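You operate a simulated robot arm through the tools that you are given. There is no shell and no other tool. Be economical: measure what you need, move in short steps, check, and stop when the job is done.

Carry out the task below with a simulated two-armed robot. There is one attempt and no reset: what you move stays moved.

Task
Wipe up the spill on the top of the steel bench with the cloth and put it back.

The check looks at the end state, three seconds after you hand in, the way a careful person would. Anything else that was tipped, shoved, dropped, spilled or broken makes it a failure. Flat cloth is picked up by pressing the open fingertips on it (5 to 10 N) and closing them slowly along it; thin cloth reads only 2 to 8 mm in the jaws.

Robot
Two 7-joint arms with two-finger grippers on one trunk, on a base that drives. Base frame: it is fixed to the floor where the robot stands at the start and does not move with it; the origin is under the middle of the robot, x ahead of it, y to its left, z up; the surface under the hand at the start is at about z = 86. Readings come in cm, degrees, newtons and seconds.
The left shoulder is at the start at [5.1, 17.5, 117.7], the right one opposite. With the tool pointing down near the work surface each hand reaches from about 24 to 86 cm from the robot's upright axis, wherever it stands, measured 20 degrees to its own side. Payload 2.94 kg a hand.
The TCP of each hand is the grasp point between the finger pads, 3 cm short of the fingertips. In the tool frame z runs along the fingers and y along their closing line. The gripper opens to 13.8 cm. The gripper's body begins 10.9 cm behind the TCP.
Orientation is told as [roll, pitch, yaw] about the base's x, y, z axes, in that order, counted from this pose: with the fingers straight down and closing along the base's y, the tool's x points along the base's -x, its y along +y and its z along -z.

Tools
- The arms move only by the tool step_arm. It takes "left_commands", "right_commands" or both (then of equal length, played together; a hand with none holds still); each is a list of rows, each an object (a shift or turn left out is 0, a gripper value left out holds the last) with "linear": the shift along the base's x, y, z in units of 50 mm (1.0 is 50 mm), a list of three; "rotation": the turn, a rotation vector about the base's x, y, z in units of 8 degrees (1.0 is 8 degrees), a list of three; "claw": the closure, from 0 (fully open) to 1 (shut). In form: [{"linear": [x, y, z], "rotation": [ax, ay, az], "claw": claw}, ...]. A call has 1 to 12 rows; each row shifts and turns the commanded pose from where the row before left it. A call with a number of a shift or a turn outside -1 to 1 is refused whole. A row lasts 0.2 s, in which the tool goes at most 5 cm and 8.6 degrees; a call with a longer step from one row to the next is refused whole, and so is a gripper value outside its range. Where a pose cannot be reached the arm comes as near as it can. A force on the tool above 40 N (or 10 N above the force at the start of the call, whichever is more), or a blocked arm, ends the call early, and 0.2 s more pass. The fingers move at their own pace and stop on an object; they squeeze with about 45 N. The grip force told is the motor's: it shows also when the fingers shut on nothing. Time passes only in rows, and 0.2 s behind the last, so rows that do not move let the fingers close. The reply holds the time, the measured pose of the TCP, the force on the tool along the base axes, the opening and the grip force, in the units named above and with some noise, with the torque about the TCP (base axes, N m) and any sound that the robot's microphone picked up.
- Cameras (640 x 400 px; columns grow to the right, rows downward): "scene" is now at [11.73, 1.4, 164.42]; the picture's right is [0.20, -0.98, 0.00], its down [-0.81, -0.17, -0.55] and it looks along [0.54, 0.11, -0.83] (base axes); focal length 280 px, centre (320, 200). "left" rides on the left gripper at [7.1, -1.9, -14.6] in its tool frame; the picture's right is [0.26, 0.96, 0.00], its down [-0.85, 0.23, -0.48] and it looks along [-0.46, 0.12, 0.88] (tool axes); focal length 280 px, centre (320, 200). "right" rides on the right gripper at [7.1, 1.9, -14.6] in its tool frame; the picture's right is [-0.26, 0.97, 0.00], its down [-0.85, -0.23, -0.48] and it looks along [-0.46, -0.12, 0.88] (tool axes); focal length 280 px, centre (320, 200). There is no depth. A picture from a camera that has moved, and an enlarged one, comes with that camera's place and axes in the base frame and with its lens.
- capture(camera): a new picture of that camera. It takes no simulated time.
- raise_lower(by): slides the trunk up (or, below 0, down) by that many cm; the arms and the scene camera ride with it, the base frame stays. It gives what a move gives, with no picture.
- base_move(legs): drives the robot by 1 to 6 legs, each [ahead, turn to the left] in cm and degrees, along the robot's own axes; the way and the turn of a leg run together, so that a leg with both is an arc; at most 150 cm and 180 degrees a leg. The arms and the cameras ride along, it lands a little off, and it stops where it bumps. It gives what a move gives.
- aim_head(pan, tilt): turns the head with the scene camera to pan (to the left, within 120 degrees either way) and tilt (down, from -29 to 69), counted from straight ahead of the robot. It gives what a move gives.
- inspect(camera, box): a new picture of the part [left, top, right, bottom] of that camera's present view, enlarged. It takes no simulated time.
- hand_in(): hands the job in; it is judged then, once.

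Go step by step. Nothing tells you exact positions but the pictures and the camera data: compare them with the known pose of the tool, close in by small moves and look again before you grip or let go. The budget is 120 turns and 100 pictures, counting those below and the enlarged ones. Unless the task says otherwise, let go and move clear before handing in, and close with one line.

The tools are called after ">>>" as a command line: name --argument value ..., lists and objects as JSON in quotes. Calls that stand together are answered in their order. step_arm: Moves the arms, as the interface text tells. Its arguments: {"type":"object","properties":{"left_commands":{"type":"array","items":{"type":"object","properties":{"linear":{"type":"array","items":{"type":"number"}},"rotation":{"type":"array","items":{"type":"number"}},"claw":{"type":"number"}}}},"right_commands":{"type":"array","items":{"type":"object","properties":{"linear":{"type":"array","items":{"type":"number"}},"rotation":{"type":"array","items":{"type":"number"}},"claw":{"type":"number"}}}}},"required":[]} The other tools are called the same way: raise_lower (by) slides the trunk up or down; base_move (legs) drives the base; aim_head (pan, tilt) turns the head that bears the scene camera; capture (camera) takes a picture; inspect (camera, box) takes an enlarged picture of a part of a camera's view; hand_in () hands the job in.

At the start:

```text
t: 0.0
left_position: [62.71, 32.28, 106.09]
left_tool_rot: [0.1, 0.1, 0.0]
left_force: [1.0, 0.5, -0.1]
left_moment: [0.03, 0.01, -0.04]
left_grip_width: 13.8
left_grasp_force: 0.1
right_position: [55.71, -15.09, 104.02]
right_tool_rot: [0.0, 0.1, 0.0]
right_force: [0.1, 0.9, 0.2]
right_moment: [0.01, 0.01, -0.02]
right_grip_width: 13.79
right_grasp_force: 0.1
trunk travel left (down, up): [-35.0, 38.4]
robot x, y, heading: [-0.28, 0.08, 0.1]
head pan, tilt: [11.8, 56.3]
```

scene: 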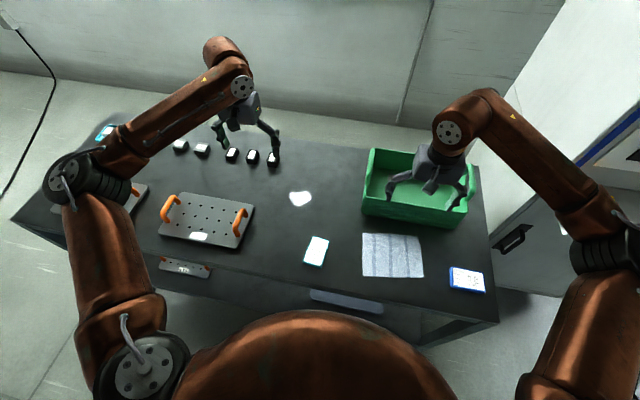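
right: 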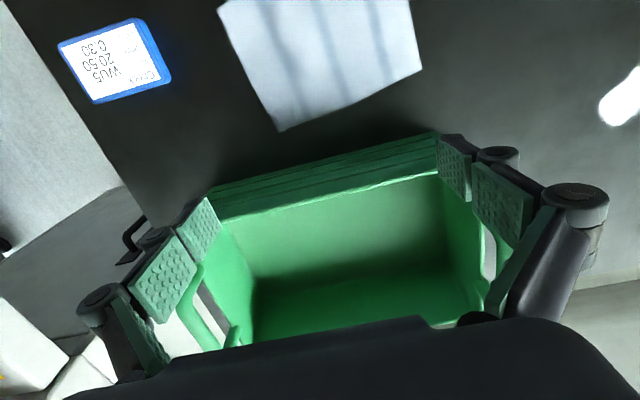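
left: 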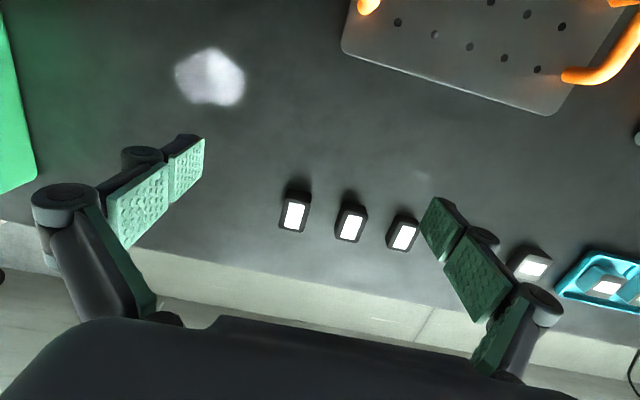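

The spill is near (62, 19) and the striped cloth is centred near (48, -13), with the green bin behind it. I'll move the left hand up and out of the way, then bring the right hand back over the cloth and look.

>>> step_arm --left_commands '[{"linear": [0, 0, 0.8]}, {"linear": [0, 0.6, 0.6]}, {"linear": [0, 0.8, 0.4]}, {"linear": [0, 0.8, 0]}, {}]' --right_commands '[{"linear": [0, 0, 0.6]}, {"linear": [-0.6, 0.2, 0]}, {"linear": [-0.6, 0.2, 0]}, {"linear": [-0.4, 0, 0]}, {}]'

>>> capture --camera "right"

>>> capture --camera "scene"

```text
t: 1.2
left_position: [62.79, 43.36, 115.04]
left_tool_rot: [0.0, 0.0, 0.0]
left_force: [-0.3, -0.9, -0.3]
left_moment: [0.02, 0.0, -0.01]
left_grip_width: 13.79
left_grasp_force: 0.0
right_position: [47.86, -13.34, 107.02]
right_tool_rot: [-0.1, 0.1, 0.0]
right_force: [-0.3, -1.2, 0.2]
right_moment: [0.02, -0.01, 0.01]
right_grip_width: 13.77
right_grasp_force: 0.1
trunk travel left (down, up): [-35.0, 38.4]
robot x, y, heading: [-0.15, 0.25, -0.2]
head pan, tilt: [11.8, 56.3]
```

```text
96 pictures are left
camera right: at [40.9, -11.35, 121.7], right [0.26, 0.97, 0.0], down [0.85, -0.23, 0.47], along [0.46, -0.12, -0.88], focal length 280 px, centre (320, 200)
```

right: 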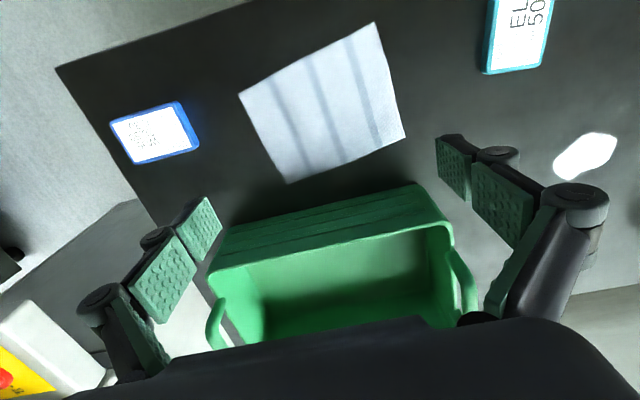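

```text
95 pictures are left
camera scene: at [11.76, 1.32, 164.42], right [0.2, -0.98, 0.0], down [-0.81, -0.17, -0.55], along [0.54, 0.11, -0.83], focal length 280 px, centre (320, 200)
```

scene: 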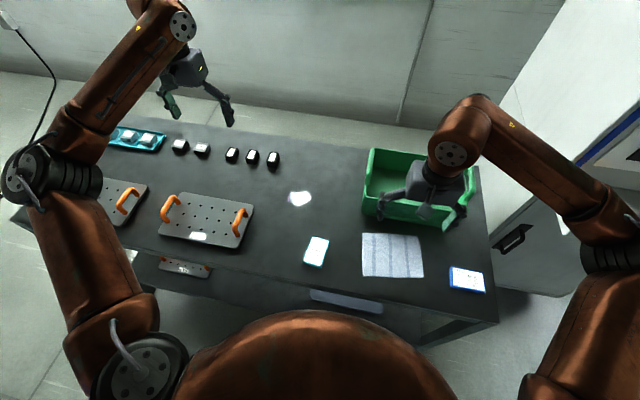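

The cloth centre checks out at about (48, -12.7) from both cameras. I'll half-close the fingers and descend to just above it.

>>> step_arm --right_commands '[{"linear": [0, 0.12, -0.8], "claw": 0.55}, {"linear": [0, 0, -0.8]}, {"linear": [0, 0, -0.8]}, {"linear": [0, 0, -0.6]}, {}, {}]'

>>> capture --camera "right"

```text
t: 2.6
left_position: [62.71, 43.27, 114.97]
left_tool_rot: [0.0, 0.0, 0.0]
left_force: [0.8, -0.4, -0.1]
left_moment: [0.0, -0.01, 0.0]
left_grip_width: 13.81
left_grasp_force: 0.1
right_position: [47.56, -12.59, 92.31]
right_tool_rot: [0.0, 0.1, 0.0]
right_force: [0.1, -0.3, 0.9]
right_moment: [-0.02, -0.02, 0.02]
right_grip_width: 6.19
right_grasp_force: 0.1
trunk travel left (down, up): [-35.0, 38.4]
robot x, y, heading: [0.23, -0.08, -0.2]
head pan, tilt: [11.8, 56.3]
```

```text
94 pictures are left
camera right: at [40.67, -10.62, 106.9], right [0.26, 0.97, 0.0], down [0.85, -0.23, 0.48], along [0.46, -0.12, -0.88], focal length 280 px, centre (320, 200)
```

right: 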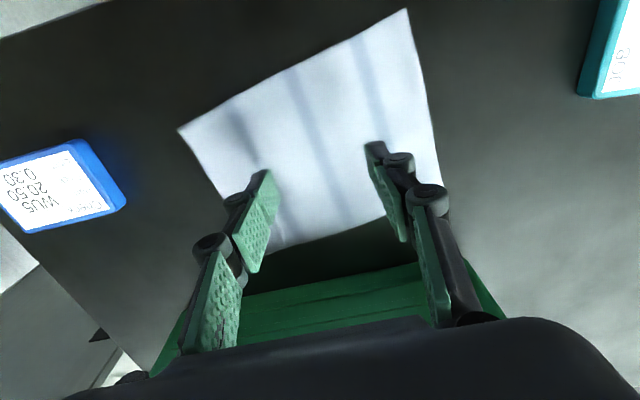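

The fingers straddle the cloth centre. I'll lower in small steps to find contact.

>>> step_arm --right_commands '[{"linear": [0, 0, -0.3]}, {"linear": [0, 0, -0.15]}, {"linear": [0, 0, -0.1]}, {}]'

```text
t: 3.6
left_position: [62.78, 43.47, 115.13]
left_tool_rot: [0.0, 0.0, 0.0]
left_force: [0.3, -0.3, 0.4]
left_moment: [0.0, -0.02, -0.01]
left_grip_width: 13.8
left_grasp_force: 0.1
right_position: [47.73, -12.6, 89.44]
right_tool_rot: [0.0, 0.0, 0.0]
right_force: [0.3, -0.3, -1.1]
right_moment: [0.01, -0.01, -0.01]
right_grip_width: 6.21
right_grasp_force: 0.1
trunk travel left (down, up): [-35.0, 38.4]
robot x, y, heading: [0.16, -0.04, -0.2]
head pan, tilt: [11.8, 56.3]
```

>>> step_arm --right_commands '[{"linear": [0, 0, -0.06]}, {"linear": [0, 0, -0.03]}, {}]'

```text
t: 4.4
left_position: [62.66, 43.46, 115.09]
left_tool_rot: [0.0, 0.0, 0.1]
left_force: [-0.3, 0.0, 0.3]
left_moment: [0.02, -0.03, -0.01]
left_grip_width: 13.83
left_grasp_force: 0.0
right_position: [47.66, -12.58, 88.96]
right_tool_rot: [0.0, 0.0, 0.1]
right_force: [-0.2, 0.1, 2.9]
right_moment: [-0.01, -0.01, 0.0]
right_grip_width: 6.19
right_grasp_force: 0.3
trunk travel left (down, up): [-35.0, 38.4]
robot x, y, heading: [-0.19, -0.19, 0.1]
head pan, tilt: [11.8, 56.3]
```

Contact is starting at about 3 N, so I'll press a little more.

>>> step_arm --right_commands '[{"linear": [0, 0, -0.02]}, {}]'

```text
t: 5.0
left_position: [62.79, 43.39, 115.12]
left_tool_rot: [-0.1, 0.1, 0.0]
left_force: [0.6, -0.1, -0.5]
left_moment: [0.01, -0.02, -0.01]
left_grip_width: 13.8
left_grasp_force: 0.0
right_position: [47.57, -12.48, 88.83]
right_tool_rot: [-0.1, -0.1, 0.0]
right_force: [0.0, -0.7, 15.3]
right_moment: [-0.21, 0.05, 0.02]
right_grip_width: 6.29
right_grasp_force: 3.2
trunk travel left (down, up): [-35.0, 38.4]
robot x, y, heading: [-0.39, -0.18, -0.0]
head pan, tilt: [11.8, 56.3]
```

That gives 15 N, which is too much. I'll back off a touch and recheck.

>>> step_arm --right_commands '[{"linear": [0, 0, 0.012]}, {}]'

```text
t: 5.6
left_position: [62.74, 43.48, 115.05]
left_tool_rot: [-0.1, 0.0, 0.1]
left_force: [0.9, 0.0, 0.1]
left_moment: [-0.01, 0.03, 0.0]
left_grip_width: 13.79
left_grasp_force: 0.1
right_position: [47.58, -12.55, 88.97]
right_tool_rot: [0.0, 0.0, 0.1]
right_force: [1.0, 0.0, 13.3]
right_moment: [-0.02, -0.06, 0.01]
right_grip_width: 6.28
right_grasp_force: 0.2
trunk travel left (down, up): [-35.0, 38.4]
robot x, y, heading: [0.17, 0.16, 0.1]
head pan, tilt: [11.8, 56.3]
```

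>>> step_arm --right_commands '[{"linear": [0, 0, 0.012]}, {}]'

```text
t: 6.2
left_position: [62.75, 43.45, 115.09]
left_tool_rot: [0.1, 0.1, 0.0]
left_force: [1.1, 0.0, -0.6]
left_moment: [0.0, -0.01, 0.01]
left_grip_width: 13.81
left_grasp_force: 0.0
right_position: [47.65, -12.5, 89.06]
right_tool_rot: [0.0, 0.0, 0.0]
right_force: [-0.2, 0.1, 10.5]
right_moment: [-0.03, -0.03, 0.03]
right_grip_width: 6.25
right_grasp_force: 0.3
trunk travel left (down, up): [-35.0, 38.4]
robot x, y, heading: [0.31, 0.19, 0.1]
head pan, tilt: [11.8, 56.3]
```

>>> step_arm --right_commands '[{"linear": [0, 0, 0.01]}, {}]'

```text
t: 6.8
left_position: [62.84, 43.47, 115.02]
left_tool_rot: [0.1, -0.1, -0.1]
left_force: [-1.0, 1.1, -0.2]
left_moment: [-0.01, -0.02, -0.01]
left_grip_width: 13.78
left_grasp_force: 0.0
right_position: [47.56, -12.6, 88.94]
right_tool_rot: [0.0, 0.1, 0.0]
right_force: [-1.5, 0.5, 7.9]
right_moment: [-0.02, 0.03, -0.03]
right_grip_width: 6.26
right_grasp_force: 0.1
trunk travel left (down, up): [-35.0, 38.4]
robot x, y, heading: [-0.27, 0.13, 0.2]
head pan, tilt: [11.8, 56.3]
```

Now at 8 N, inside the 5–10 N window. I'll close slowly.

>>> step_arm --right_commands '[{"claw": 0.6}, {"claw": 0.64}, {"claw": 0.68}, {"claw": 0.72}, {"claw": 0.76}, {"claw": 0.8}, {"claw": 0.84}, {"claw": 0.88}, {"claw": 0.92}, {"claw": 0.96}, {"claw": 1.0}, {"claw": 1.0}]'

>>> capture --camera "right"

```text
t: 9.4
left_position: [62.75, 43.47, 115.13]
left_tool_rot: [0.0, 0.0, -0.1]
left_force: [-0.6, 0.2, 1.4]
left_moment: [0.03, 0.01, 0.01]
left_grip_width: 13.82
left_grasp_force: 0.1
right_position: [47.7, -12.4, 89.06]
right_tool_rot: [0.1, -0.1, 0.0]
right_force: [0.5, -1.4, 8.6]
right_moment: [-0.01, -0.01, 0.02]
right_grip_width: 0.37
right_grasp_force: 32.3
trunk travel left (down, up): [-35.0, 38.4]
robot x, y, heading: [0.08, -0.09, -0.4]
head pan, tilt: [11.8, 56.3]
```

```text
93 pictures are left
camera right: at [40.74, -10.59, 103.68], right [0.26, 0.97, 0.0], down [0.85, -0.23, 0.48], along [0.46, -0.12, -0.88], focal length 280 px, centre (320, 200)
```

right: 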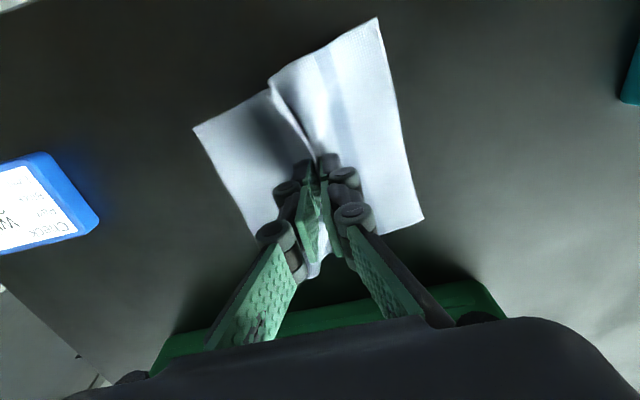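

The cloth is pinched (3.7 mm reading). I'll lift it and carry it left first, then forward toward the spill, clear of the bin.

>>> step_arm --right_commands '[{"linear": [0, 0, 0.6]}, {"linear": [0, 0, 0.8]}, {"linear": [0, 0, 0.8]}, {"linear": [0, 0, 0.8]}, {"linear": [0, 0.7, 0]}, {"linear": [0, 0.8, 0]}, {"linear": [0, 0.8, 0]}, {"linear": [0.4, 0.8, 0]}, {"linear": [0.6, 0.8, 0]}, {"linear": [0.6, 0.8, 0]}, {}]'

>>> capture --camera "right"

>>> capture --camera "scene"

```text
t: 11.8
left_position: [62.81, 43.36, 115.11]
left_tool_rot: [-0.1, -0.1, 0.0]
left_force: [0.3, -0.6, 0.8]
left_moment: [0.02, 0.0, 0.01]
left_grip_width: 13.79
left_grasp_force: 0.1
right_position: [55.62, 10.86, 104.0]
right_tool_rot: [0.0, 0.1, 0.0]
right_force: [-0.6, -0.1, 0.0]
right_moment: [0.05, -0.03, -0.01]
right_grip_width: 0.0
right_grasp_force: 28.8
trunk travel left (down, up): [-35.0, 38.4]
robot x, y, heading: [0.25, -0.22, -0.1]
head pan, tilt: [11.8, 56.3]
```

```text
92 pictures are left
camera right: at [48.63, 12.73, 118.59], right [0.26, 0.97, 0.0], down [0.85, -0.23, 0.48], along [0.46, -0.12, -0.88], focal length 280 px, centre (320, 200)
```

right: 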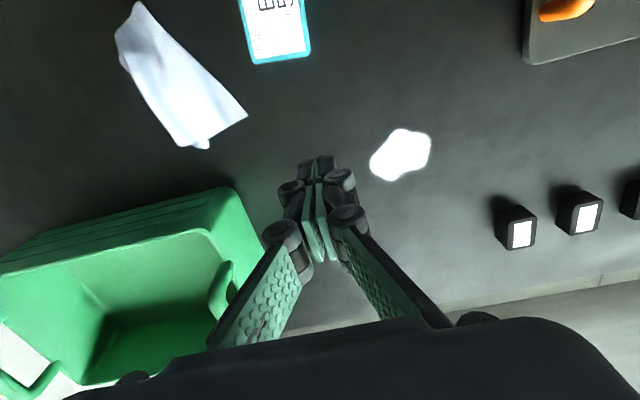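

```text
91 pictures are left
camera scene: at [11.7, 1.28, 164.43], right [0.2, -0.98, 0.0], down [-0.81, -0.17, -0.55], along [0.54, 0.11, -0.83], focal length 280 px, centre (320, 200)
```

scene: 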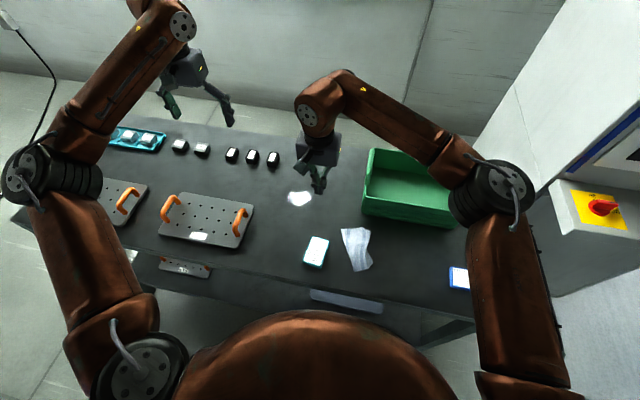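

The cloth slipped out of the pinch and fell near (48, -2), clear of the bin and phone. I'll go back over it and look closely.

>>> step_arm --right_commands '[{"linear": [-0.5, -0.8, 0], "claw": 0.9}, {"linear": [-0.6, -0.8, 0], "claw": 0.55}, {"linear": [-0.4, -0.9, 0]}, {}]'

>>> inspect --camera "right" --box '[160, 0, 480, 200]'

>>> inspect --camera "scene" --box '[280, 170, 440, 290]'

```text
t: 12.8
left_position: [62.94, 43.56, 114.95]
left_tool_rot: [0.0, 0.1, -0.1]
left_force: [0.4, 0.1, -0.1]
left_moment: [-0.01, 0.0, 0.0]
left_grip_width: 13.78
left_grasp_force: 0.0
right_position: [47.89, -1.61, 104.04]
right_tool_rot: [-0.1, 0.1, 0.0]
right_force: [0.9, -0.4, 0.1]
right_moment: [-0.05, -0.01, 0.01]
right_grip_width: 6.2
right_grasp_force: 0.1
trunk travel left (down, up): [-35.0, 38.4]
robot x, y, heading: [0.06, 0.15, -0.0]
head pan, tilt: [11.8, 56.3]
```

```text
2.00 times, centred on (320, 100) of right
camera zoom: at [41.11, 0.37, 118.65], right [0.26, 0.97, 0.0], down [0.85, -0.23, 0.47], along [0.46, -0.13, -0.88], focal length 561 px, centre (320, 400)
```

zoom: 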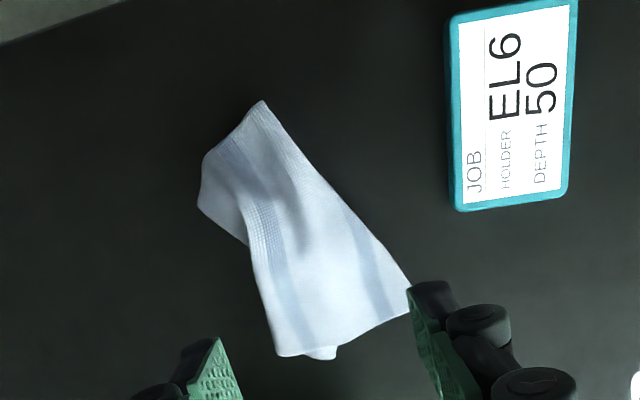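

```text
3.33 times, centred on (360, 230) of scene
camera zoom: at [11.75, 1.61, 164.42], right [0.21, -0.98, 0.0], down [-0.81, -0.17, -0.55], along [0.54, 0.11, -0.83], focal length 934 px, centre (187, 100)
```

zoom: 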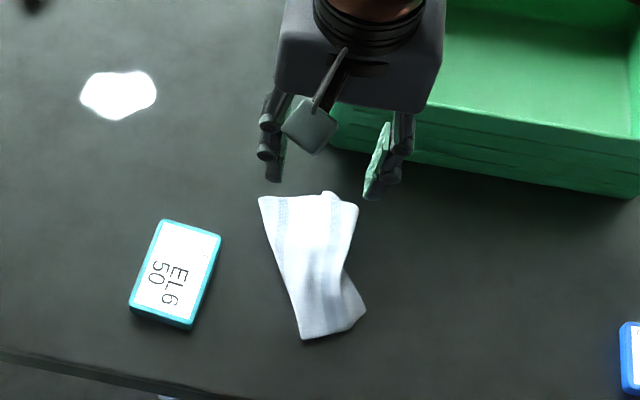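

The cloth lies pleated, about 6.5 cm wide at (48.3, -2.2). I'll regrip it across its middle with a narrower opening.

>>> step_arm --right_commands '[{"linear": [0.05, -0.12, -0.8], "claw": 0.7}, {"linear": [0, 0, -0.8]}, {"linear": [0, 0, -0.6]}, {"linear": [0, 0, -0.5]}, {"linear": [0, 0, -0.16]}, {}]'

>>> capture --camera "right"

```text
t: 14.2
left_position: [62.74, 43.45, 115.04]
left_tool_rot: [0.1, -0.1, -0.1]
left_force: [-0.5, 0.3, -0.4]
left_moment: [0.0, -0.02, 0.03]
left_grip_width: 13.77
left_grasp_force: 0.1
right_position: [48.42, -2.3, 89.81]
right_tool_rot: [0.1, 0.1, -0.1]
right_force: [0.0, 1.1, 0.0]
right_moment: [0.03, -0.02, 0.02]
right_grip_width: 4.13
right_grasp_force: 0.0
trunk travel left (down, up): [-35.0, 38.4]
robot x, y, heading: [-0.15, 0.1, 0.4]
head pan, tilt: [11.8, 56.3]
```

```text
88 pictures are left
camera right: at [41.49, -0.33, 104.41], right [0.26, 0.97, 0.0], down [0.85, -0.23, 0.48], along [0.46, -0.12, -0.88], focal length 280 px, centre (320, 200)
```

right: 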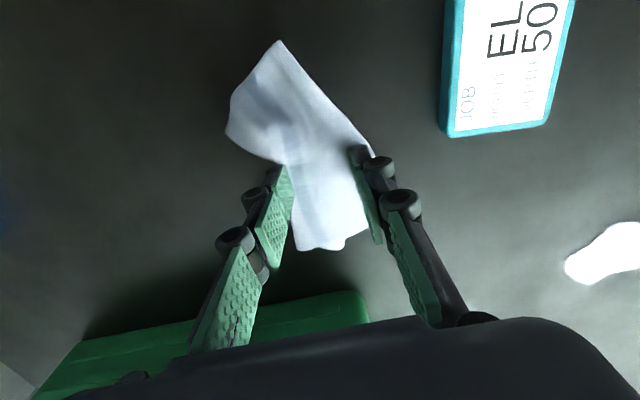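

The fingers sit right at the cloth's edges, so I'll narrow the opening to under 3 cm and then press.

>>> step_arm --right_commands '[{"linear": [0, 0.04, 0.1], "claw": 0.8}, {}, {}, {"linear": [0, 0, -0.1]}, {"linear": [0, 0, -0.08]}, {"linear": [0, 0, -0.04]}, {}]'

>>> capture --camera "right"

```text
t: 15.8
left_position: [62.79, 43.51, 115.16]
left_tool_rot: [0.0, 0.0, 0.0]
left_force: [0.3, 0.8, -0.3]
left_moment: [-0.02, -0.01, 0.0]
left_grip_width: 13.78
left_grasp_force: 0.2
right_position: [48.36, -1.97, 89.13]
right_tool_rot: [0.0, 0.1, 0.0]
right_force: [0.4, -1.4, 6.4]
right_moment: [-0.08, 0.06, 0.0]
right_grip_width: 2.73
right_grasp_force: 0.1
trunk travel left (down, up): [-35.0, 38.4]
robot x, y, heading: [-0.01, -0.04, 0.2]
head pan, tilt: [11.8, 56.3]
```

```text
87 pictures are left
camera right: at [41.45, -0.04, 103.78], right [0.26, 0.97, 0.0], down [0.85, -0.23, 0.48], along [0.46, -0.12, -0.88], focal length 280 px, centre (320, 200)
```

right: 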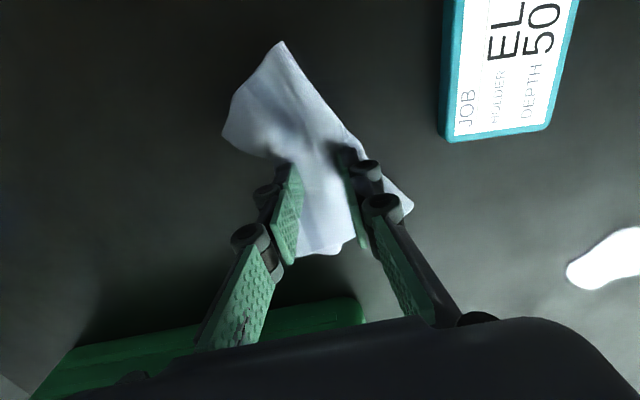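

Both fingertips are on the cloth at 6 N. I'll close slowly, then test with a slow, short lift.

>>> step_arm --right_commands '[{"claw": 0.82}, {"claw": 0.84}, {"claw": 0.86}, {"claw": 0.88}, {"claw": 0.9}, {"claw": 0.92}, {"claw": 0.94}, {"claw": 0.96}, {"claw": 0.98}, {"claw": 1.0}, {}, {}]'

>>> step_arm --right_commands '[{}, {}, {"linear": [0, 0, 0.1]}, {"linear": [0, 0, 0.2]}, {"linear": [0, 0, 0.2]}, {"linear": [0, 0, 0.2]}, {"linear": [0, 0, 0.2]}, {"linear": [0, 0, 0.2]}, {}]'

>>> capture --camera "right"

```text
t: 18.4
left_position: [62.74, 43.38, 115.13]
left_tool_rot: [-0.1, 0.0, 0.0]
left_force: [-1.0, -0.2, -0.4]
left_moment: [0.01, -0.01, -0.01]
left_grip_width: 13.79
left_grasp_force: 0.0
right_position: [48.4, -1.95, 89.29]
right_tool_rot: [0.0, 0.0, 0.1]
right_force: [-0.2, -0.3, 1.4]
right_moment: [-0.05, 0.02, -0.01]
right_grip_width: 0.4
right_grasp_force: 30.2
trunk travel left (down, up): [-35.0, 38.4]
robot x, y, heading: [-0.08, -0.12, 0.1]
head pan, tilt: [11.8, 56.3]
```

```text
t: 20.4
left_position: [62.8, 43.41, 115.08]
left_tool_rot: [0.0, 0.0, 0.0]
left_force: [-0.7, 0.2, 0.1]
left_moment: [-0.03, 0.01, 0.02]
left_grip_width: 13.8
left_grasp_force: 0.1
right_position: [48.45, -1.93, 94.75]
right_tool_rot: [0.0, 0.2, 0.1]
right_force: [0.7, 0.4, -2.3]
right_moment: [-0.08, -0.03, -0.01]
right_grip_width: 0.69
right_grasp_force: 40.2
trunk travel left (down, up): [-35.0, 38.4]
robot x, y, heading: [0.34, -0.13, 0.2]
head pan, tilt: [11.8, 56.3]
```

```text
86 pictures are left
camera right: at [41.46, -0.08, 109.34], right [0.26, 0.97, 0.0], down [0.85, -0.23, 0.47], along [0.46, -0.12, -0.88], focal length 280 px, centre (320, 200)
```

right: 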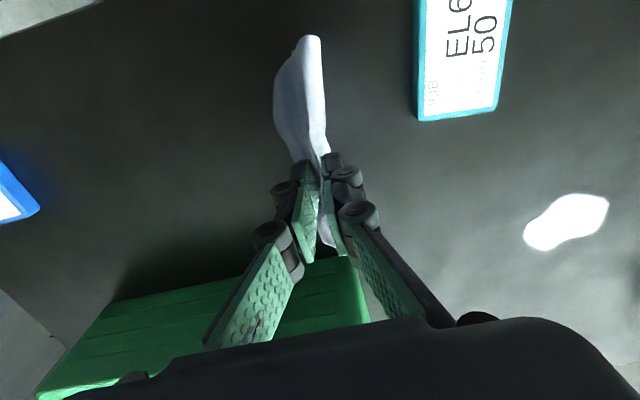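

This is a firm, multi-layer grip (6.9 mm). I'll raise it and carry it slowly to the near side of the spill.

>>> step_arm --right_commands '[{"linear": [0, 0, 0.25]}, {"linear": [0, 0, 0.4]}, {"linear": [0, 0, 0.4]}, {"linear": [0, 0, 0.4]}, {"linear": [0, 0.3, 0.2]}, {"linear": [0, 0.4, 0]}, {"linear": [0.2, 0.4, 0]}, {"linear": [0.4, 0.4, 0]}, {"linear": [0.4, 0.4, 0]}, {"linear": [0.4, 0.4, 0]}, {"linear": [0.4, 0.4, 0]}, {}]'

>>> capture --camera "right"

>>> capture --camera "scene"

```text
t: 23.0
left_position: [62.71, 43.54, 114.99]
left_tool_rot: [0.0, 0.0, 0.0]
left_force: [-0.1, 0.1, 0.1]
left_moment: [0.03, 0.0, -0.02]
left_grip_width: 13.76
left_grasp_force: 0.1
right_position: [57.26, 11.59, 103.02]
right_tool_rot: [0.1, 0.0, 0.0]
right_force: [-1.5, 0.7, -0.9]
right_moment: [-0.03, 0.01, 0.02]
right_grip_width: 0.66
right_grasp_force: 40.4
trunk travel left (down, up): [-35.0, 38.4]
robot x, y, heading: [0.15, 0.12, -0.2]
head pan, tilt: [11.8, 56.3]
```

```text
85 pictures are left
camera right: at [50.43, 13.48, 117.57], right [0.26, 0.97, 0.0], down [0.85, -0.23, 0.48], along [0.46, -0.12, -0.88], focal length 280 px, centre (320, 200)
```

right: 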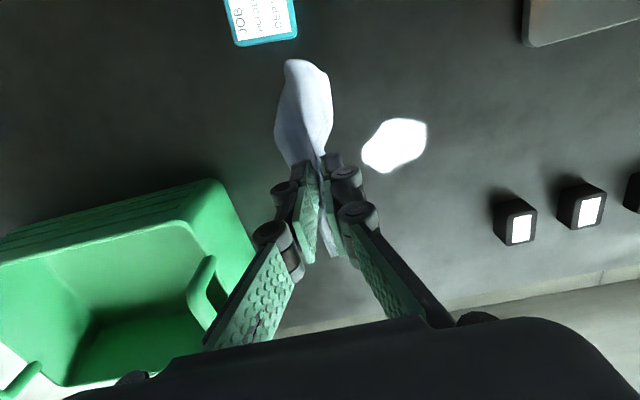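

```text
84 pictures are left
camera scene: at [11.68, 1.39, 164.43], right [0.2, -0.98, 0.0], down [-0.81, -0.17, -0.55], along [0.54, 0.11, -0.83], focal length 280 px, centre (320, 200)
```

scene: 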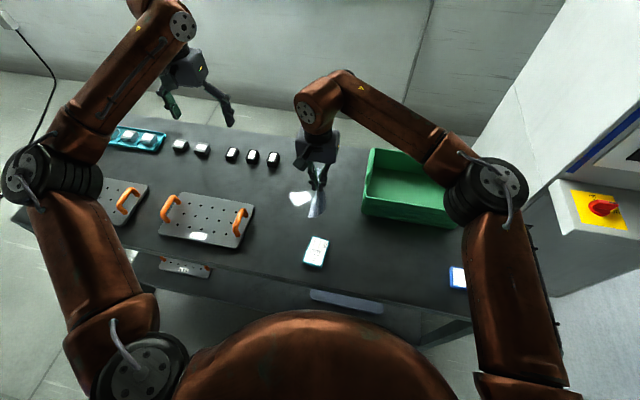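

The spill spans about x 59.5–65.5 and y 15.5–23. I'll lower the cloth at its right edge, near (62, 13.5).

>>> step_arm --right_commands '[{"linear": [0.4, 0.15, 0]}, {"linear": [0.4, 0.15, 0]}, {"linear": [0.2, 0.08, -0.4]}, {"linear": [0, 0, -0.5]}, {"linear": [0, 0, -0.5]}, {"linear": [0, 0, -0.5]}, {"linear": [0, 0, -0.4]}, {"linear": [0, 0, -0.2]}, {"linear": [0, 0, -0.1]}, {}]'

>>> capture --camera "right"

```text
t: 25.2
left_position: [62.84, 43.54, 115.08]
left_tool_rot: [0.0, 0.0, 0.0]
left_force: [-0.2, -0.5, 1.0]
left_moment: [0.03, 0.05, -0.02]
left_grip_width: 13.8
left_grasp_force: 0.0
right_position: [62.44, 13.38, 89.69]
right_tool_rot: [0.0, 0.0, -0.1]
right_force: [0.6, 0.2, -0.3]
right_moment: [0.03, 0.04, 0.0]
right_grip_width: 0.33
right_grasp_force: 29.5
trunk travel left (down, up): [-35.0, 38.4]
robot x, y, heading: [-0.28, -0.3, -0.1]
head pan, tilt: [11.8, 56.3]
```

```text
83 pictures are left
camera right: at [55.48, 15.3, 104.37], right [0.26, 0.96, 0.0], down [0.85, -0.23, 0.48], along [0.46, -0.13, -0.88], focal length 280 px, centre (320, 200)
```

right: 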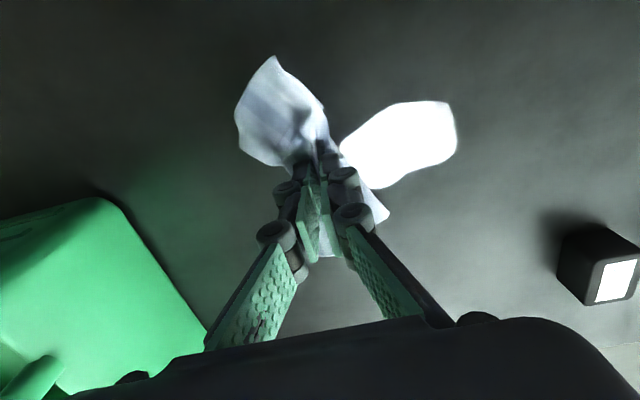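

The cloth is spread on the bench beside the spill. I'll press lightly.

>>> step_arm --right_commands '[{"linear": [0, 0, -0.08]}, {"linear": [0, 0, -0.04]}, {}]'

```text
t: 26.0
left_position: [62.79, 43.61, 115.06]
left_tool_rot: [-0.1, -0.1, 0.1]
left_force: [-0.3, 0.2, -0.6]
left_moment: [0.0, 0.01, 0.03]
left_grip_width: 13.79
left_grasp_force: 0.1
right_position: [62.3, 13.45, 89.2]
right_tool_rot: [0.0, 0.1, -0.1]
right_force: [1.7, -4.3, 5.9]
right_moment: [0.01, 0.05, -0.02]
right_grip_width: 0.09
right_grasp_force: 26.2
trunk travel left (down, up): [-35.0, 38.4]
robot x, y, heading: [0.32, 0.2, 0.4]
head pan, tilt: [11.8, 56.3]
```

Contact is 6 N. I'll sweep slowly across the spill in +y.

>>> step_arm --right_commands '[{"linear": [0, 0.2, 0]}, {"linear": [0, 0.2, 0]}, {"linear": [0, 0.2, 0]}, {"linear": [0, 0.2, 0]}, {}]'

>>> capture --camera "right"

```text
t: 27.2
left_position: [62.83, 43.47, 115.12]
left_tool_rot: [0.1, 0.0, 0.1]
left_force: [0.3, -0.7, 0.0]
left_moment: [0.01, 0.0, -0.01]
left_grip_width: 13.84
left_grasp_force: 0.0
right_position: [62.52, 17.47, 89.21]
right_tool_rot: [0.0, 0.1, 0.1]
right_force: [0.0, -0.6, -0.3]
right_moment: [0.01, -0.03, 0.02]
right_grip_width: 0.87
right_grasp_force: 41.8
trunk travel left (down, up): [-35.0, 38.4]
robot x, y, heading: [0.1, 0.22, -0.1]
head pan, tilt: [11.8, 56.3]
```

```text
82 pictures are left
camera right: at [55.48, 19.44, 103.79], right [0.26, 0.97, 0.0], down [0.85, -0.23, 0.47], along [0.46, -0.12, -0.88], focal length 280 px, centre (320, 200)
```

right: 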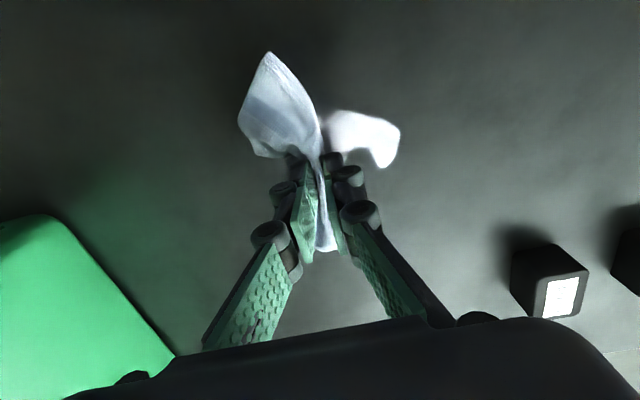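

The spill is being wiped and the grip is good. I'll continue the sweep.

>>> step_arm --right_commands '[{"linear": [0, 0.2, -0.02]}, {"linear": [0, 0.2, 0]}, {"linear": [0, 0.2, 0]}, {"linear": [0, 0.2, 0]}, {"linear": [0, 0.2, 0]}, {"linear": [0, 0.2, 0]}, {"linear": [0, 0.2, 0]}, {"linear": [0, 0.2, 0]}, {}]'

>>> capture --camera "right"

>>> inspect --camera "scene" --box '[220, 140, 380, 240]'

```text
t: 29.2
left_position: [62.77, 43.41, 115.03]
left_tool_rot: [-0.1, 0.0, 0.0]
left_force: [0.1, -0.7, 0.1]
left_moment: [0.0, -0.01, -0.04]
left_grip_width: 13.79
left_grasp_force: 0.1
right_position: [62.59, 22.49, 89.1]
right_tool_rot: [-0.1, -0.1, 0.0]
right_force: [0.1, 2.3, 6.1]
right_moment: [0.42, -0.03, 0.07]
right_grip_width: 0.13
right_grasp_force: 25.2
right hand out of reach, approached as far as the arm can: row 6, 7, 8
trunk travel left (down, up): [-35.0, 38.4]
robot x, y, heading: [-0.0, 0.12, -0.2]
head pan, tilt: [11.8, 56.3]
```

```text
81 pictures are left
camera right: at [55.6, 24.4, 103.73], right [0.26, 0.97, 0.0], down [0.85, -0.23, 0.48], along [0.46, -0.12, -0.88], focal length 280 px, centre (320, 200)
```

right: 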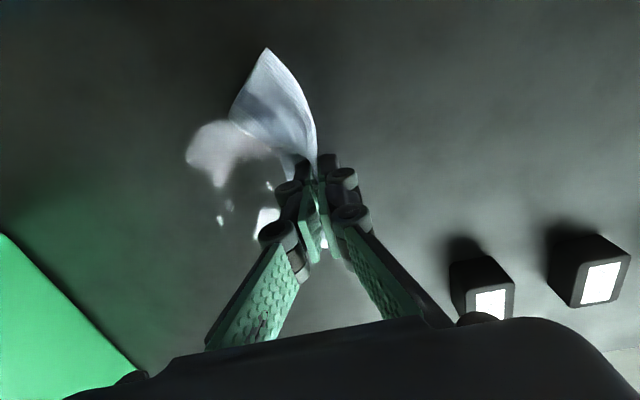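

```text
4.00 times, centred on (300, 190) of scene
camera zoom: at [11.68, 1.5, 164.43], right [0.2, -0.98, 0.0], down [-0.81, -0.17, -0.55], along [0.54, 0.11, -0.83], focal length 1120 px, centre (400, 240)
```

zoom: 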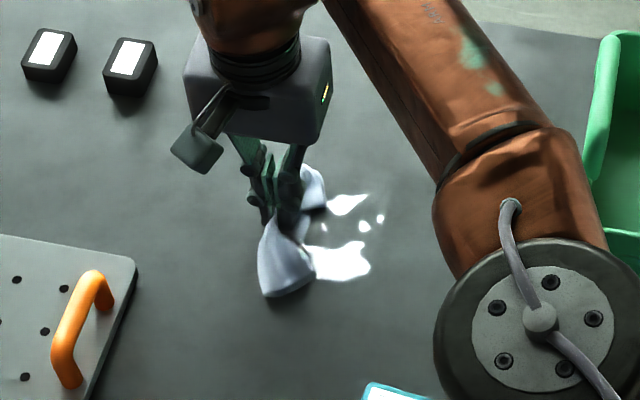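

The middle strip is wiped, but residue remains at x≈60 and x≈65. I'll shift to x≈59.7 and sweep back in -y.

>>> step_arm --right_commands '[{"linear": [-0.3, 0, 0]}, {"linear": [-0.3, -0.2, 0]}, {"linear": [0, -0.3, 0]}, {"linear": [0, -0.2, 0]}, {"linear": [0, -0.2, 0]}, {"linear": [0, -0.2, 0]}, {"linear": [0, -0.2, 0]}, {"linear": [0, -0.2, 0]}, {}]'

>>> capture --camera "right"

```text
t: 31.2
left_position: [62.67, 43.49, 115.11]
left_tool_rot: [-0.2, 0.1, -0.1]
left_force: [0.0, 0.4, -0.4]
left_moment: [0.0, -0.01, -0.01]
left_grip_width: 13.8
left_grasp_force: 0.0
right_position: [59.61, 14.86, 89.24]
right_tool_rot: [0.0, 0.0, 0.0]
right_force: [0.4, 0.1, -0.6]
right_moment: [-0.01, -0.01, -0.04]
right_grip_width: 0.65
right_grasp_force: 41.2
trunk travel left (down, up): [-35.0, 38.4]
robot x, y, heading: [-0.26, 0.2, 0.1]
head pan, tilt: [11.8, 56.3]
```

```text
79 pictures are left
camera right: at [52.65, 16.84, 103.77], right [0.26, 0.96, 0.0], down [0.85, -0.23, 0.48], along [0.46, -0.13, -0.88], focal length 280 px, centre (320, 200)
```

right: 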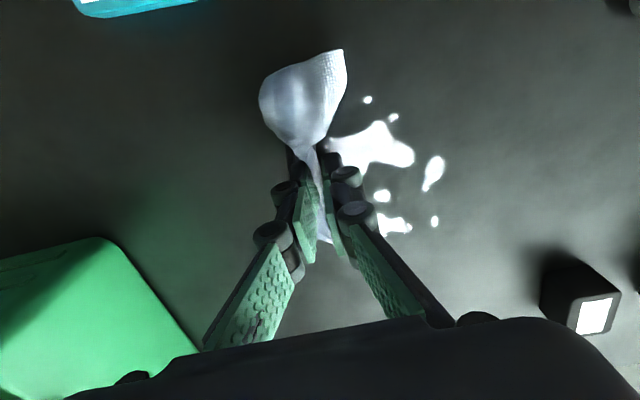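

The return pass pressed too lightly (no vertical force), so residue remains. I'll press down more and recheck the force.

>>> step_arm --right_commands '[{"linear": [-0.1, 0, -0.04]}, {"linear": [0, 0, -0.02]}, {}]'

```text
t: 32.0
left_position: [62.78, 43.58, 114.95]
left_tool_rot: [-0.1, 0.0, -0.1]
left_force: [1.0, 0.1, -0.2]
left_moment: [-0.02, -0.02, -0.01]
left_grip_width: 13.8
left_grasp_force: 0.1
right_position: [59.16, 14.77, 88.89]
right_tool_rot: [0.0, -0.1, 0.0]
right_force: [0.0, -1.2, 2.4]
right_moment: [0.22, -0.03, -0.02]
right_grip_width: 0.41
right_grasp_force: 29.0
trunk travel left (down, up): [-35.0, 38.4]
robot x, y, heading: [-0.17, -0.03, 0.1]
head pan, tilt: [11.8, 56.3]
```

>>> step_arm --right_commands '[{"linear": [0, 0, -0.02]}, {"linear": [0, 0.2, 0]}, {"linear": [0, 0.2, 0]}, {"linear": [0, 0.2, 0]}, {"linear": [0, 0.2, 0]}, {"linear": [0, 0.2, 0]}, {"linear": [0, 0.2, 0]}, {"linear": [0, 0.2, 0]}, {}]'

>>> capture --camera "right"

```text
t: 34.0
left_position: [62.65, 43.33, 115.18]
left_tool_rot: [0.0, 0.0, 0.0]
left_force: [0.5, -0.5, 0.7]
left_moment: [-0.02, -0.01, -0.01]
left_grip_width: 13.83
left_grasp_force: 0.0
right_position: [59.17, 21.87, 88.83]
right_tool_rot: [0.2, -0.1, 0.0]
right_force: [2.1, 1.7, 43.7]
right_moment: [-1.22, 0.07, 0.0]
right_grip_width: 0.48
right_grasp_force: 38.1
trunk travel left (down, up): [-35.0, 38.4]
robot x, y, heading: [-0.03, 0.19, 0.2]
head pan, tilt: [11.8, 56.3]
```

```text
78 pictures are left
camera right: at [52.11, 23.77, 103.42], right [0.26, 0.97, 0.0], down [0.85, -0.23, 0.48], along [0.46, -0.12, -0.88], focal length 280 px, centre (320, 200)
```

right: 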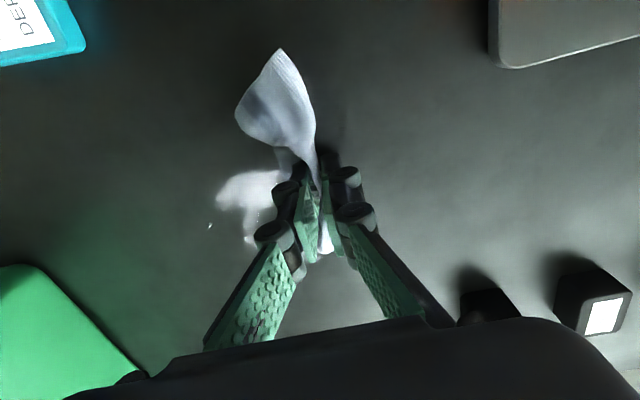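

Force rose to 44 N at the end of that pass. I'll lift the hand clear and take a proper look at what remains.

>>> step_arm --right_commands '[{"linear": [0, 0, 0.1]}, {"linear": [0, 0, 0.4]}, {"linear": [0, 0, 0.5]}, {"linear": [0, -0.2, 0.5]}, {"linear": [0, -0.4, 0.5]}, {"linear": [-0.4, -0.5, 0]}, {"linear": [-0.4, -0.5, 0]}, {"linear": [-0.4, -0.5, 0]}, {}]'

>>> inspect --camera "scene" --box '[220, 140, 380, 240]'

>>> capture --camera "right"

```text
t: 36.0
left_position: [62.81, 43.5, 114.93]
left_tool_rot: [-0.1, 0.0, 0.0]
left_force: [0.4, 0.2, 0.4]
left_moment: [-0.03, 0.02, 0.02]
left_grip_width: 13.81
left_grasp_force: 0.0
right_position: [52.92, 11.45, 98.74]
right_tool_rot: [-0.2, 0.1, 0.0]
right_force: [0.5, -0.2, -1.6]
right_moment: [-0.04, 0.0, 0.0]
right_grip_width: 0.49
right_grasp_force: 30.3
trunk travel left (down, up): [-35.0, 38.4]
robot x, y, heading: [0.06, 0.09, 0.0]
head pan, tilt: [11.8, 56.3]
```

```text
4.00 times, centred on (300, 190) of scene
camera zoom: at [11.75, 1.56, 164.42], right [0.2, -0.98, 0.0], down [-0.81, -0.17, -0.55], along [0.54, 0.11, -0.83], focal length 1120 px, centre (400, 240)
```

zoom: 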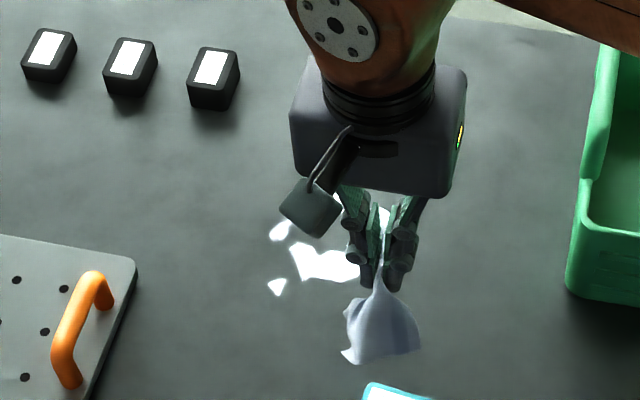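

```text
76 pictures are left
camera right: at [46.01, 13.38, 113.38], right [0.26, 0.97, 0.0], down [0.85, -0.23, 0.48], along [0.46, -0.13, -0.88], focal length 280 px, centre (320, 200)
```

right: 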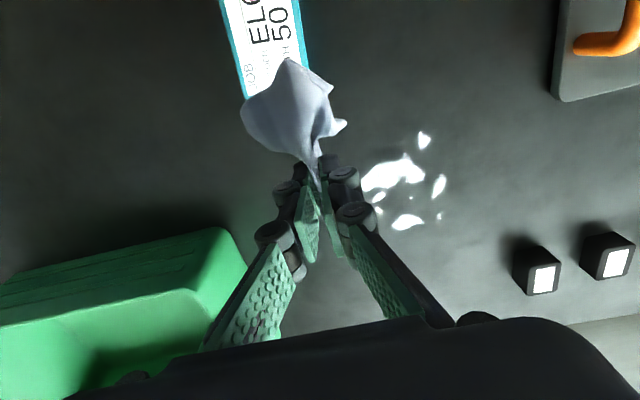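

Several spots remain around x 56–66, y 14–22. I'll raise the cloth away from the phone and check how it hangs in the grip.

>>> step_arm --right_commands '[{"linear": [0.2, 0, 0.5]}, {"linear": [0.3, 0.2, 0.5]}, {}, {}]'

>>> inspect --camera "right" --box '[220, 40, 460, 280]'

>>> inspect --camera "scene" --box '[260, 140, 380, 240]'

>>> capture --camera "left"

```text
t: 37.0
left_position: [62.86, 43.48, 115.02]
left_tool_rot: [-0.1, -0.1, 0.0]
left_force: [-0.2, -0.3, -0.1]
left_moment: [0.0, -0.01, -0.01]
left_grip_width: 13.83
left_grasp_force: 0.0
right_position: [55.44, 12.43, 103.59]
right_tool_rot: [0.0, 0.0, 0.0]
right_force: [-0.4, 0.3, -2.1]
right_moment: [-0.02, 0.0, 0.01]
right_grip_width: 0.25
right_grasp_force: 29.9
trunk travel left (down, up): [-35.0, 38.4]
robot x, y, heading: [-0.15, 0.03, 0.0]
head pan, tilt: [11.8, 56.3]
```

```text
1.67 times, centred on (340, 160) of right
camera zoom: at [48.4, 14.35, 118.22], right [0.26, 0.97, 0.0], down [0.85, -0.23, 0.48], along [0.46, -0.13, -0.88], focal length 467 px, centre (287, 267)
```

zoom: 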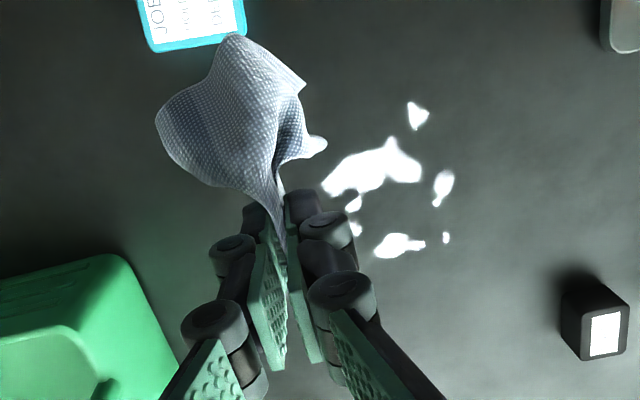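

```text
4.00 times, centred on (320, 190) of scene
camera zoom: at [11.72, 1.49, 164.42], right [0.2, -0.98, 0.0], down [-0.81, -0.17, -0.55], along [0.54, 0.11, -0.83], focal length 1120 px, centre (320, 240)
```

zoom: 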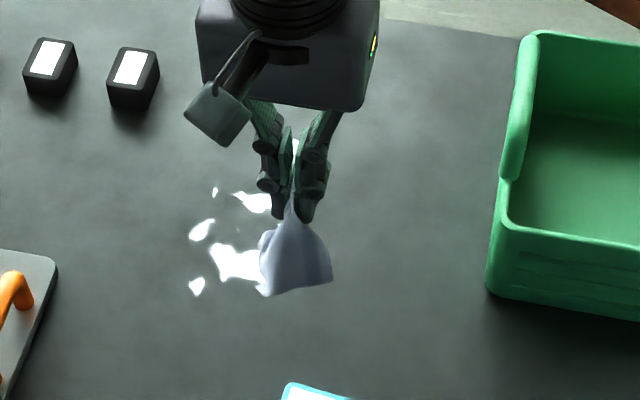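

```text
73 pictures are left
camera left: at [55.65, 41.61, 129.57], right [-0.26, 0.96, 0.0], down [0.85, 0.23, 0.48], along [0.46, 0.12, -0.88], focal length 280 px, centre (320, 200)
```

left: 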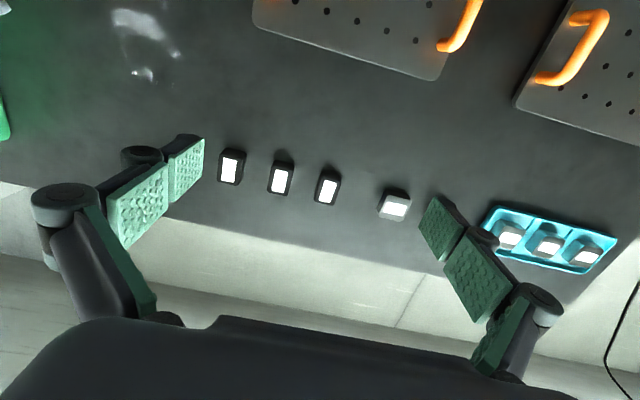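

The cloth slid in the pinch and now hangs mostly on the robot side of the tips, which is why those passes missed. I'll lay it over the spots, release it, and regrip at its centre so fresh cloth is under the tips when I wipe.

>>> step_arm --right_commands '[{"linear": [0.5, 0.3, 0]}, {"linear": [0.5, 0.3, 0]}, {"linear": [0.5, 0.3, 0]}, {"linear": [0.32, 0.3, -0.2]}, {"linear": [0, 0, -0.5]}, {"linear": [0, 0, -0.5]}, {"linear": [0, 0, -0.5]}, {"linear": [0, 0, -0.5]}, {"linear": [0, 0, -0.4]}, {"linear": [0, 0, -0.15]}, {}]'

>>> capture --camera "right"

```text
t: 39.4
left_position: [62.76, 43.49, 114.95]
left_tool_rot: [-0.2, 0.0, 0.0]
left_force: [-0.2, 0.0, 0.1]
left_moment: [0.03, 0.0, 0.0]
left_grip_width: 13.81
left_grasp_force: 0.0
right_position: [64.84, 18.48, 89.98]
right_tool_rot: [0.0, 0.0, 0.0]
right_force: [0.3, 1.6, -0.4]
right_moment: [0.0, 0.02, 0.02]
right_grip_width: 0.65
right_grasp_force: 32.6
trunk travel left (down, up): [-35.0, 38.4]
robot x, y, heading: [0.31, 0.2, -0.0]
head pan, tilt: [11.8, 56.3]
```

```text
72 pictures are left
camera right: at [57.85, 20.4, 104.59], right [0.26, 0.97, 0.0], down [0.85, -0.23, 0.48], along [0.46, -0.13, -0.88], focal length 280 px, centre (320, 200)
```

right: 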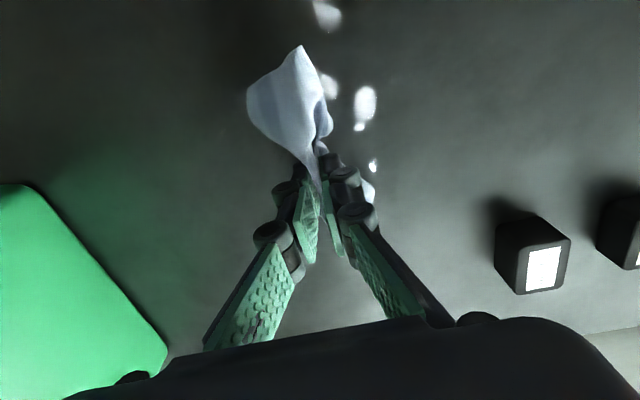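

The cloth lies over the main blob. I'll release it gently, rise a little and look.

>>> step_arm --right_commands '[{"claw": 0.9}, {"claw": 0.75}, {"claw": 0.7}, {"linear": [0, 0, 0.4]}, {"linear": [-0.3, 0, 0.7]}, {"linear": [-0.3, 0, 0.7]}, {"linear": [-0.2, 0, 0]}, {}]'

>>> capture --camera "right"

```text
t: 41.2
left_position: [62.75, 43.64, 115.07]
left_tool_rot: [-0.2, 0.0, 0.0]
left_force: [-0.9, 0.3, -0.3]
left_moment: [0.01, -0.02, 0.02]
left_grip_width: 13.78
left_grasp_force: 0.2
right_position: [60.58, 18.5, 98.98]
right_tool_rot: [0.0, 0.1, 0.0]
right_force: [-0.1, -0.8, -0.3]
right_moment: [-0.01, -0.01, 0.01]
right_grip_width: 4.15
right_grasp_force: 0.1
trunk travel left (down, up): [-35.0, 38.4]
robot x, y, heading: [0.33, 0.14, -0.0]
head pan, tilt: [11.8, 56.3]
```

```text
71 pictures are left
camera right: at [53.71, 20.42, 113.6], right [0.26, 0.97, 0.0], down [0.85, -0.23, 0.48], along [0.46, -0.13, -0.88], focal length 280 px, centre (320, 200)
```

right: 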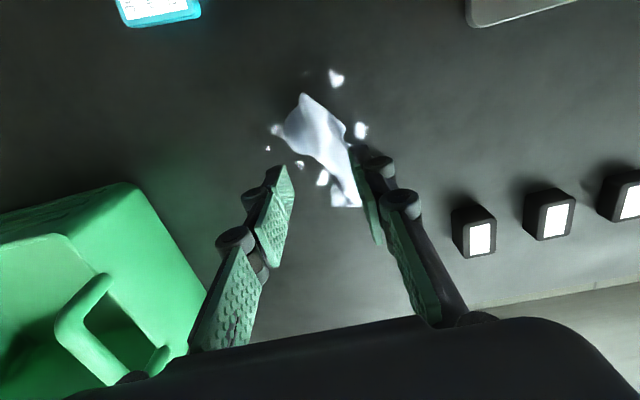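

The cloth lies with its widest part at about (60, 18.2). I'll lower onto it there with a small opening.

>>> step_arm --right_commands '[{"linear": [-0.12, -0.06, -0.6], "claw": 0.8}, {"linear": [0, 0, -0.6]}, {"linear": [0, 0, -0.5]}, {"linear": [0, 0, -0.12]}, {"linear": [0, 0, -0.06]}, {}]'

>>> capture --camera "right"

```text
t: 42.6
left_position: [62.79, 43.49, 115.0]
left_tool_rot: [-0.1, 0.0, 0.0]
left_force: [0.4, -0.1, 0.4]
left_moment: [0.0, -0.02, 0.0]
left_grip_width: 13.78
left_grasp_force: 0.0
right_position: [60.12, 18.23, 89.59]
right_tool_rot: [0.0, 0.1, 0.1]
right_force: [0.0, 0.2, 0.9]
right_moment: [0.03, 0.01, 0.0]
right_grip_width: 2.74
right_grasp_force: 0.1
trunk travel left (down, up): [-35.0, 38.4]
robot x, y, heading: [0.24, -0.28, 0.1]
head pan, tilt: [11.8, 56.3]
```

```text
70 pictures are left
camera right: at [53.15, 20.13, 104.18], right [0.26, 0.97, 0.0], down [0.85, -0.23, 0.48], along [0.46, -0.13, -0.88], focal length 280 px, centre (320, 200)
```

right: 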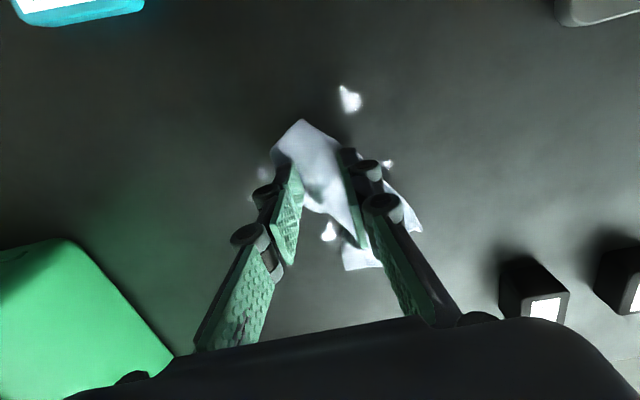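

The left finger is near the cloth's edge. I'll shift 0.8 cm to +y and press.

>>> step_arm --right_commands '[{"linear": [0, 0, 0.1]}, {"linear": [0, 0.16, 0]}, {"linear": [0, 0, -0.12]}, {"linear": [0, 0, -0.06]}, {"linear": [0, 0, -0.03]}, {}]'

```text
t: 44.0
left_position: [62.78, 43.54, 115.0]
left_tool_rot: [0.0, 0.0, 0.1]
left_force: [-0.7, 0.3, 0.0]
left_moment: [-0.01, 0.0, 0.0]
left_grip_width: 13.79
left_grasp_force: 0.0
right_position: [60.15, 18.87, 89.13]
right_tool_rot: [-0.1, -0.1, 0.0]
right_force: [2.7, -0.4, 16.4]
right_moment: [-0.27, -0.23, 0.09]
right_grip_width: 2.78
right_grasp_force: 0.1
trunk travel left (down, up): [-35.0, 38.4]
robot x, y, heading: [0.14, 0.09, -0.1]
head pan, tilt: [11.8, 56.3]
```

>>> step_arm --right_commands '[{"linear": [0, 0, 0.025]}, {"claw": 0.82}, {"claw": 0.84}, {"claw": 0.86}, {"claw": 0.88}, {"claw": 0.9}, {"claw": 0.92}, {"claw": 0.94}, {"claw": 0.96}, {"claw": 0.98}, {"claw": 1.0}, {}]'

>>> capture --camera "right"

```text
t: 46.6
left_position: [62.71, 43.47, 115.07]
left_tool_rot: [-0.1, 0.1, 0.0]
left_force: [-0.6, 0.0, -0.9]
left_moment: [-0.03, 0.0, 0.01]
left_grip_width: 13.77
left_grasp_force: 0.2
right_position: [60.12, 19.05, 89.15]
right_tool_rot: [0.0, 0.1, 0.0]
right_force: [1.0, 1.0, 1.3]
right_moment: [0.03, -0.03, 0.03]
right_grip_width: 0.38
right_grasp_force: 32.5
trunk travel left (down, up): [-35.0, 38.4]
robot x, y, heading: [-0.1, -0.07, -0.2]
head pan, tilt: [11.8, 56.3]
```

```text
69 pictures are left
camera right: at [53.18, 20.94, 103.75], right [0.26, 0.97, 0.0], down [0.85, -0.23, 0.48], along [0.46, -0.12, -0.88], focal length 280 px, centre (320, 200)
```

right: 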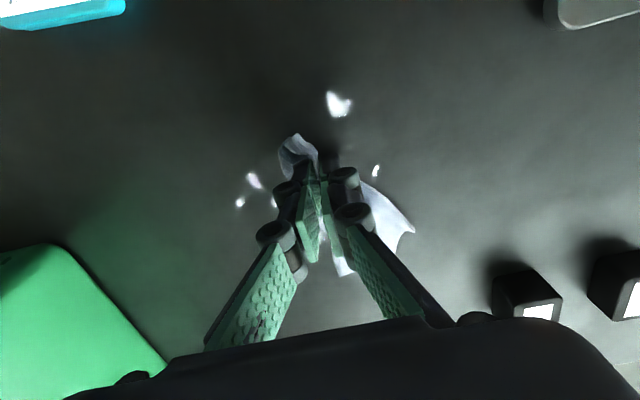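

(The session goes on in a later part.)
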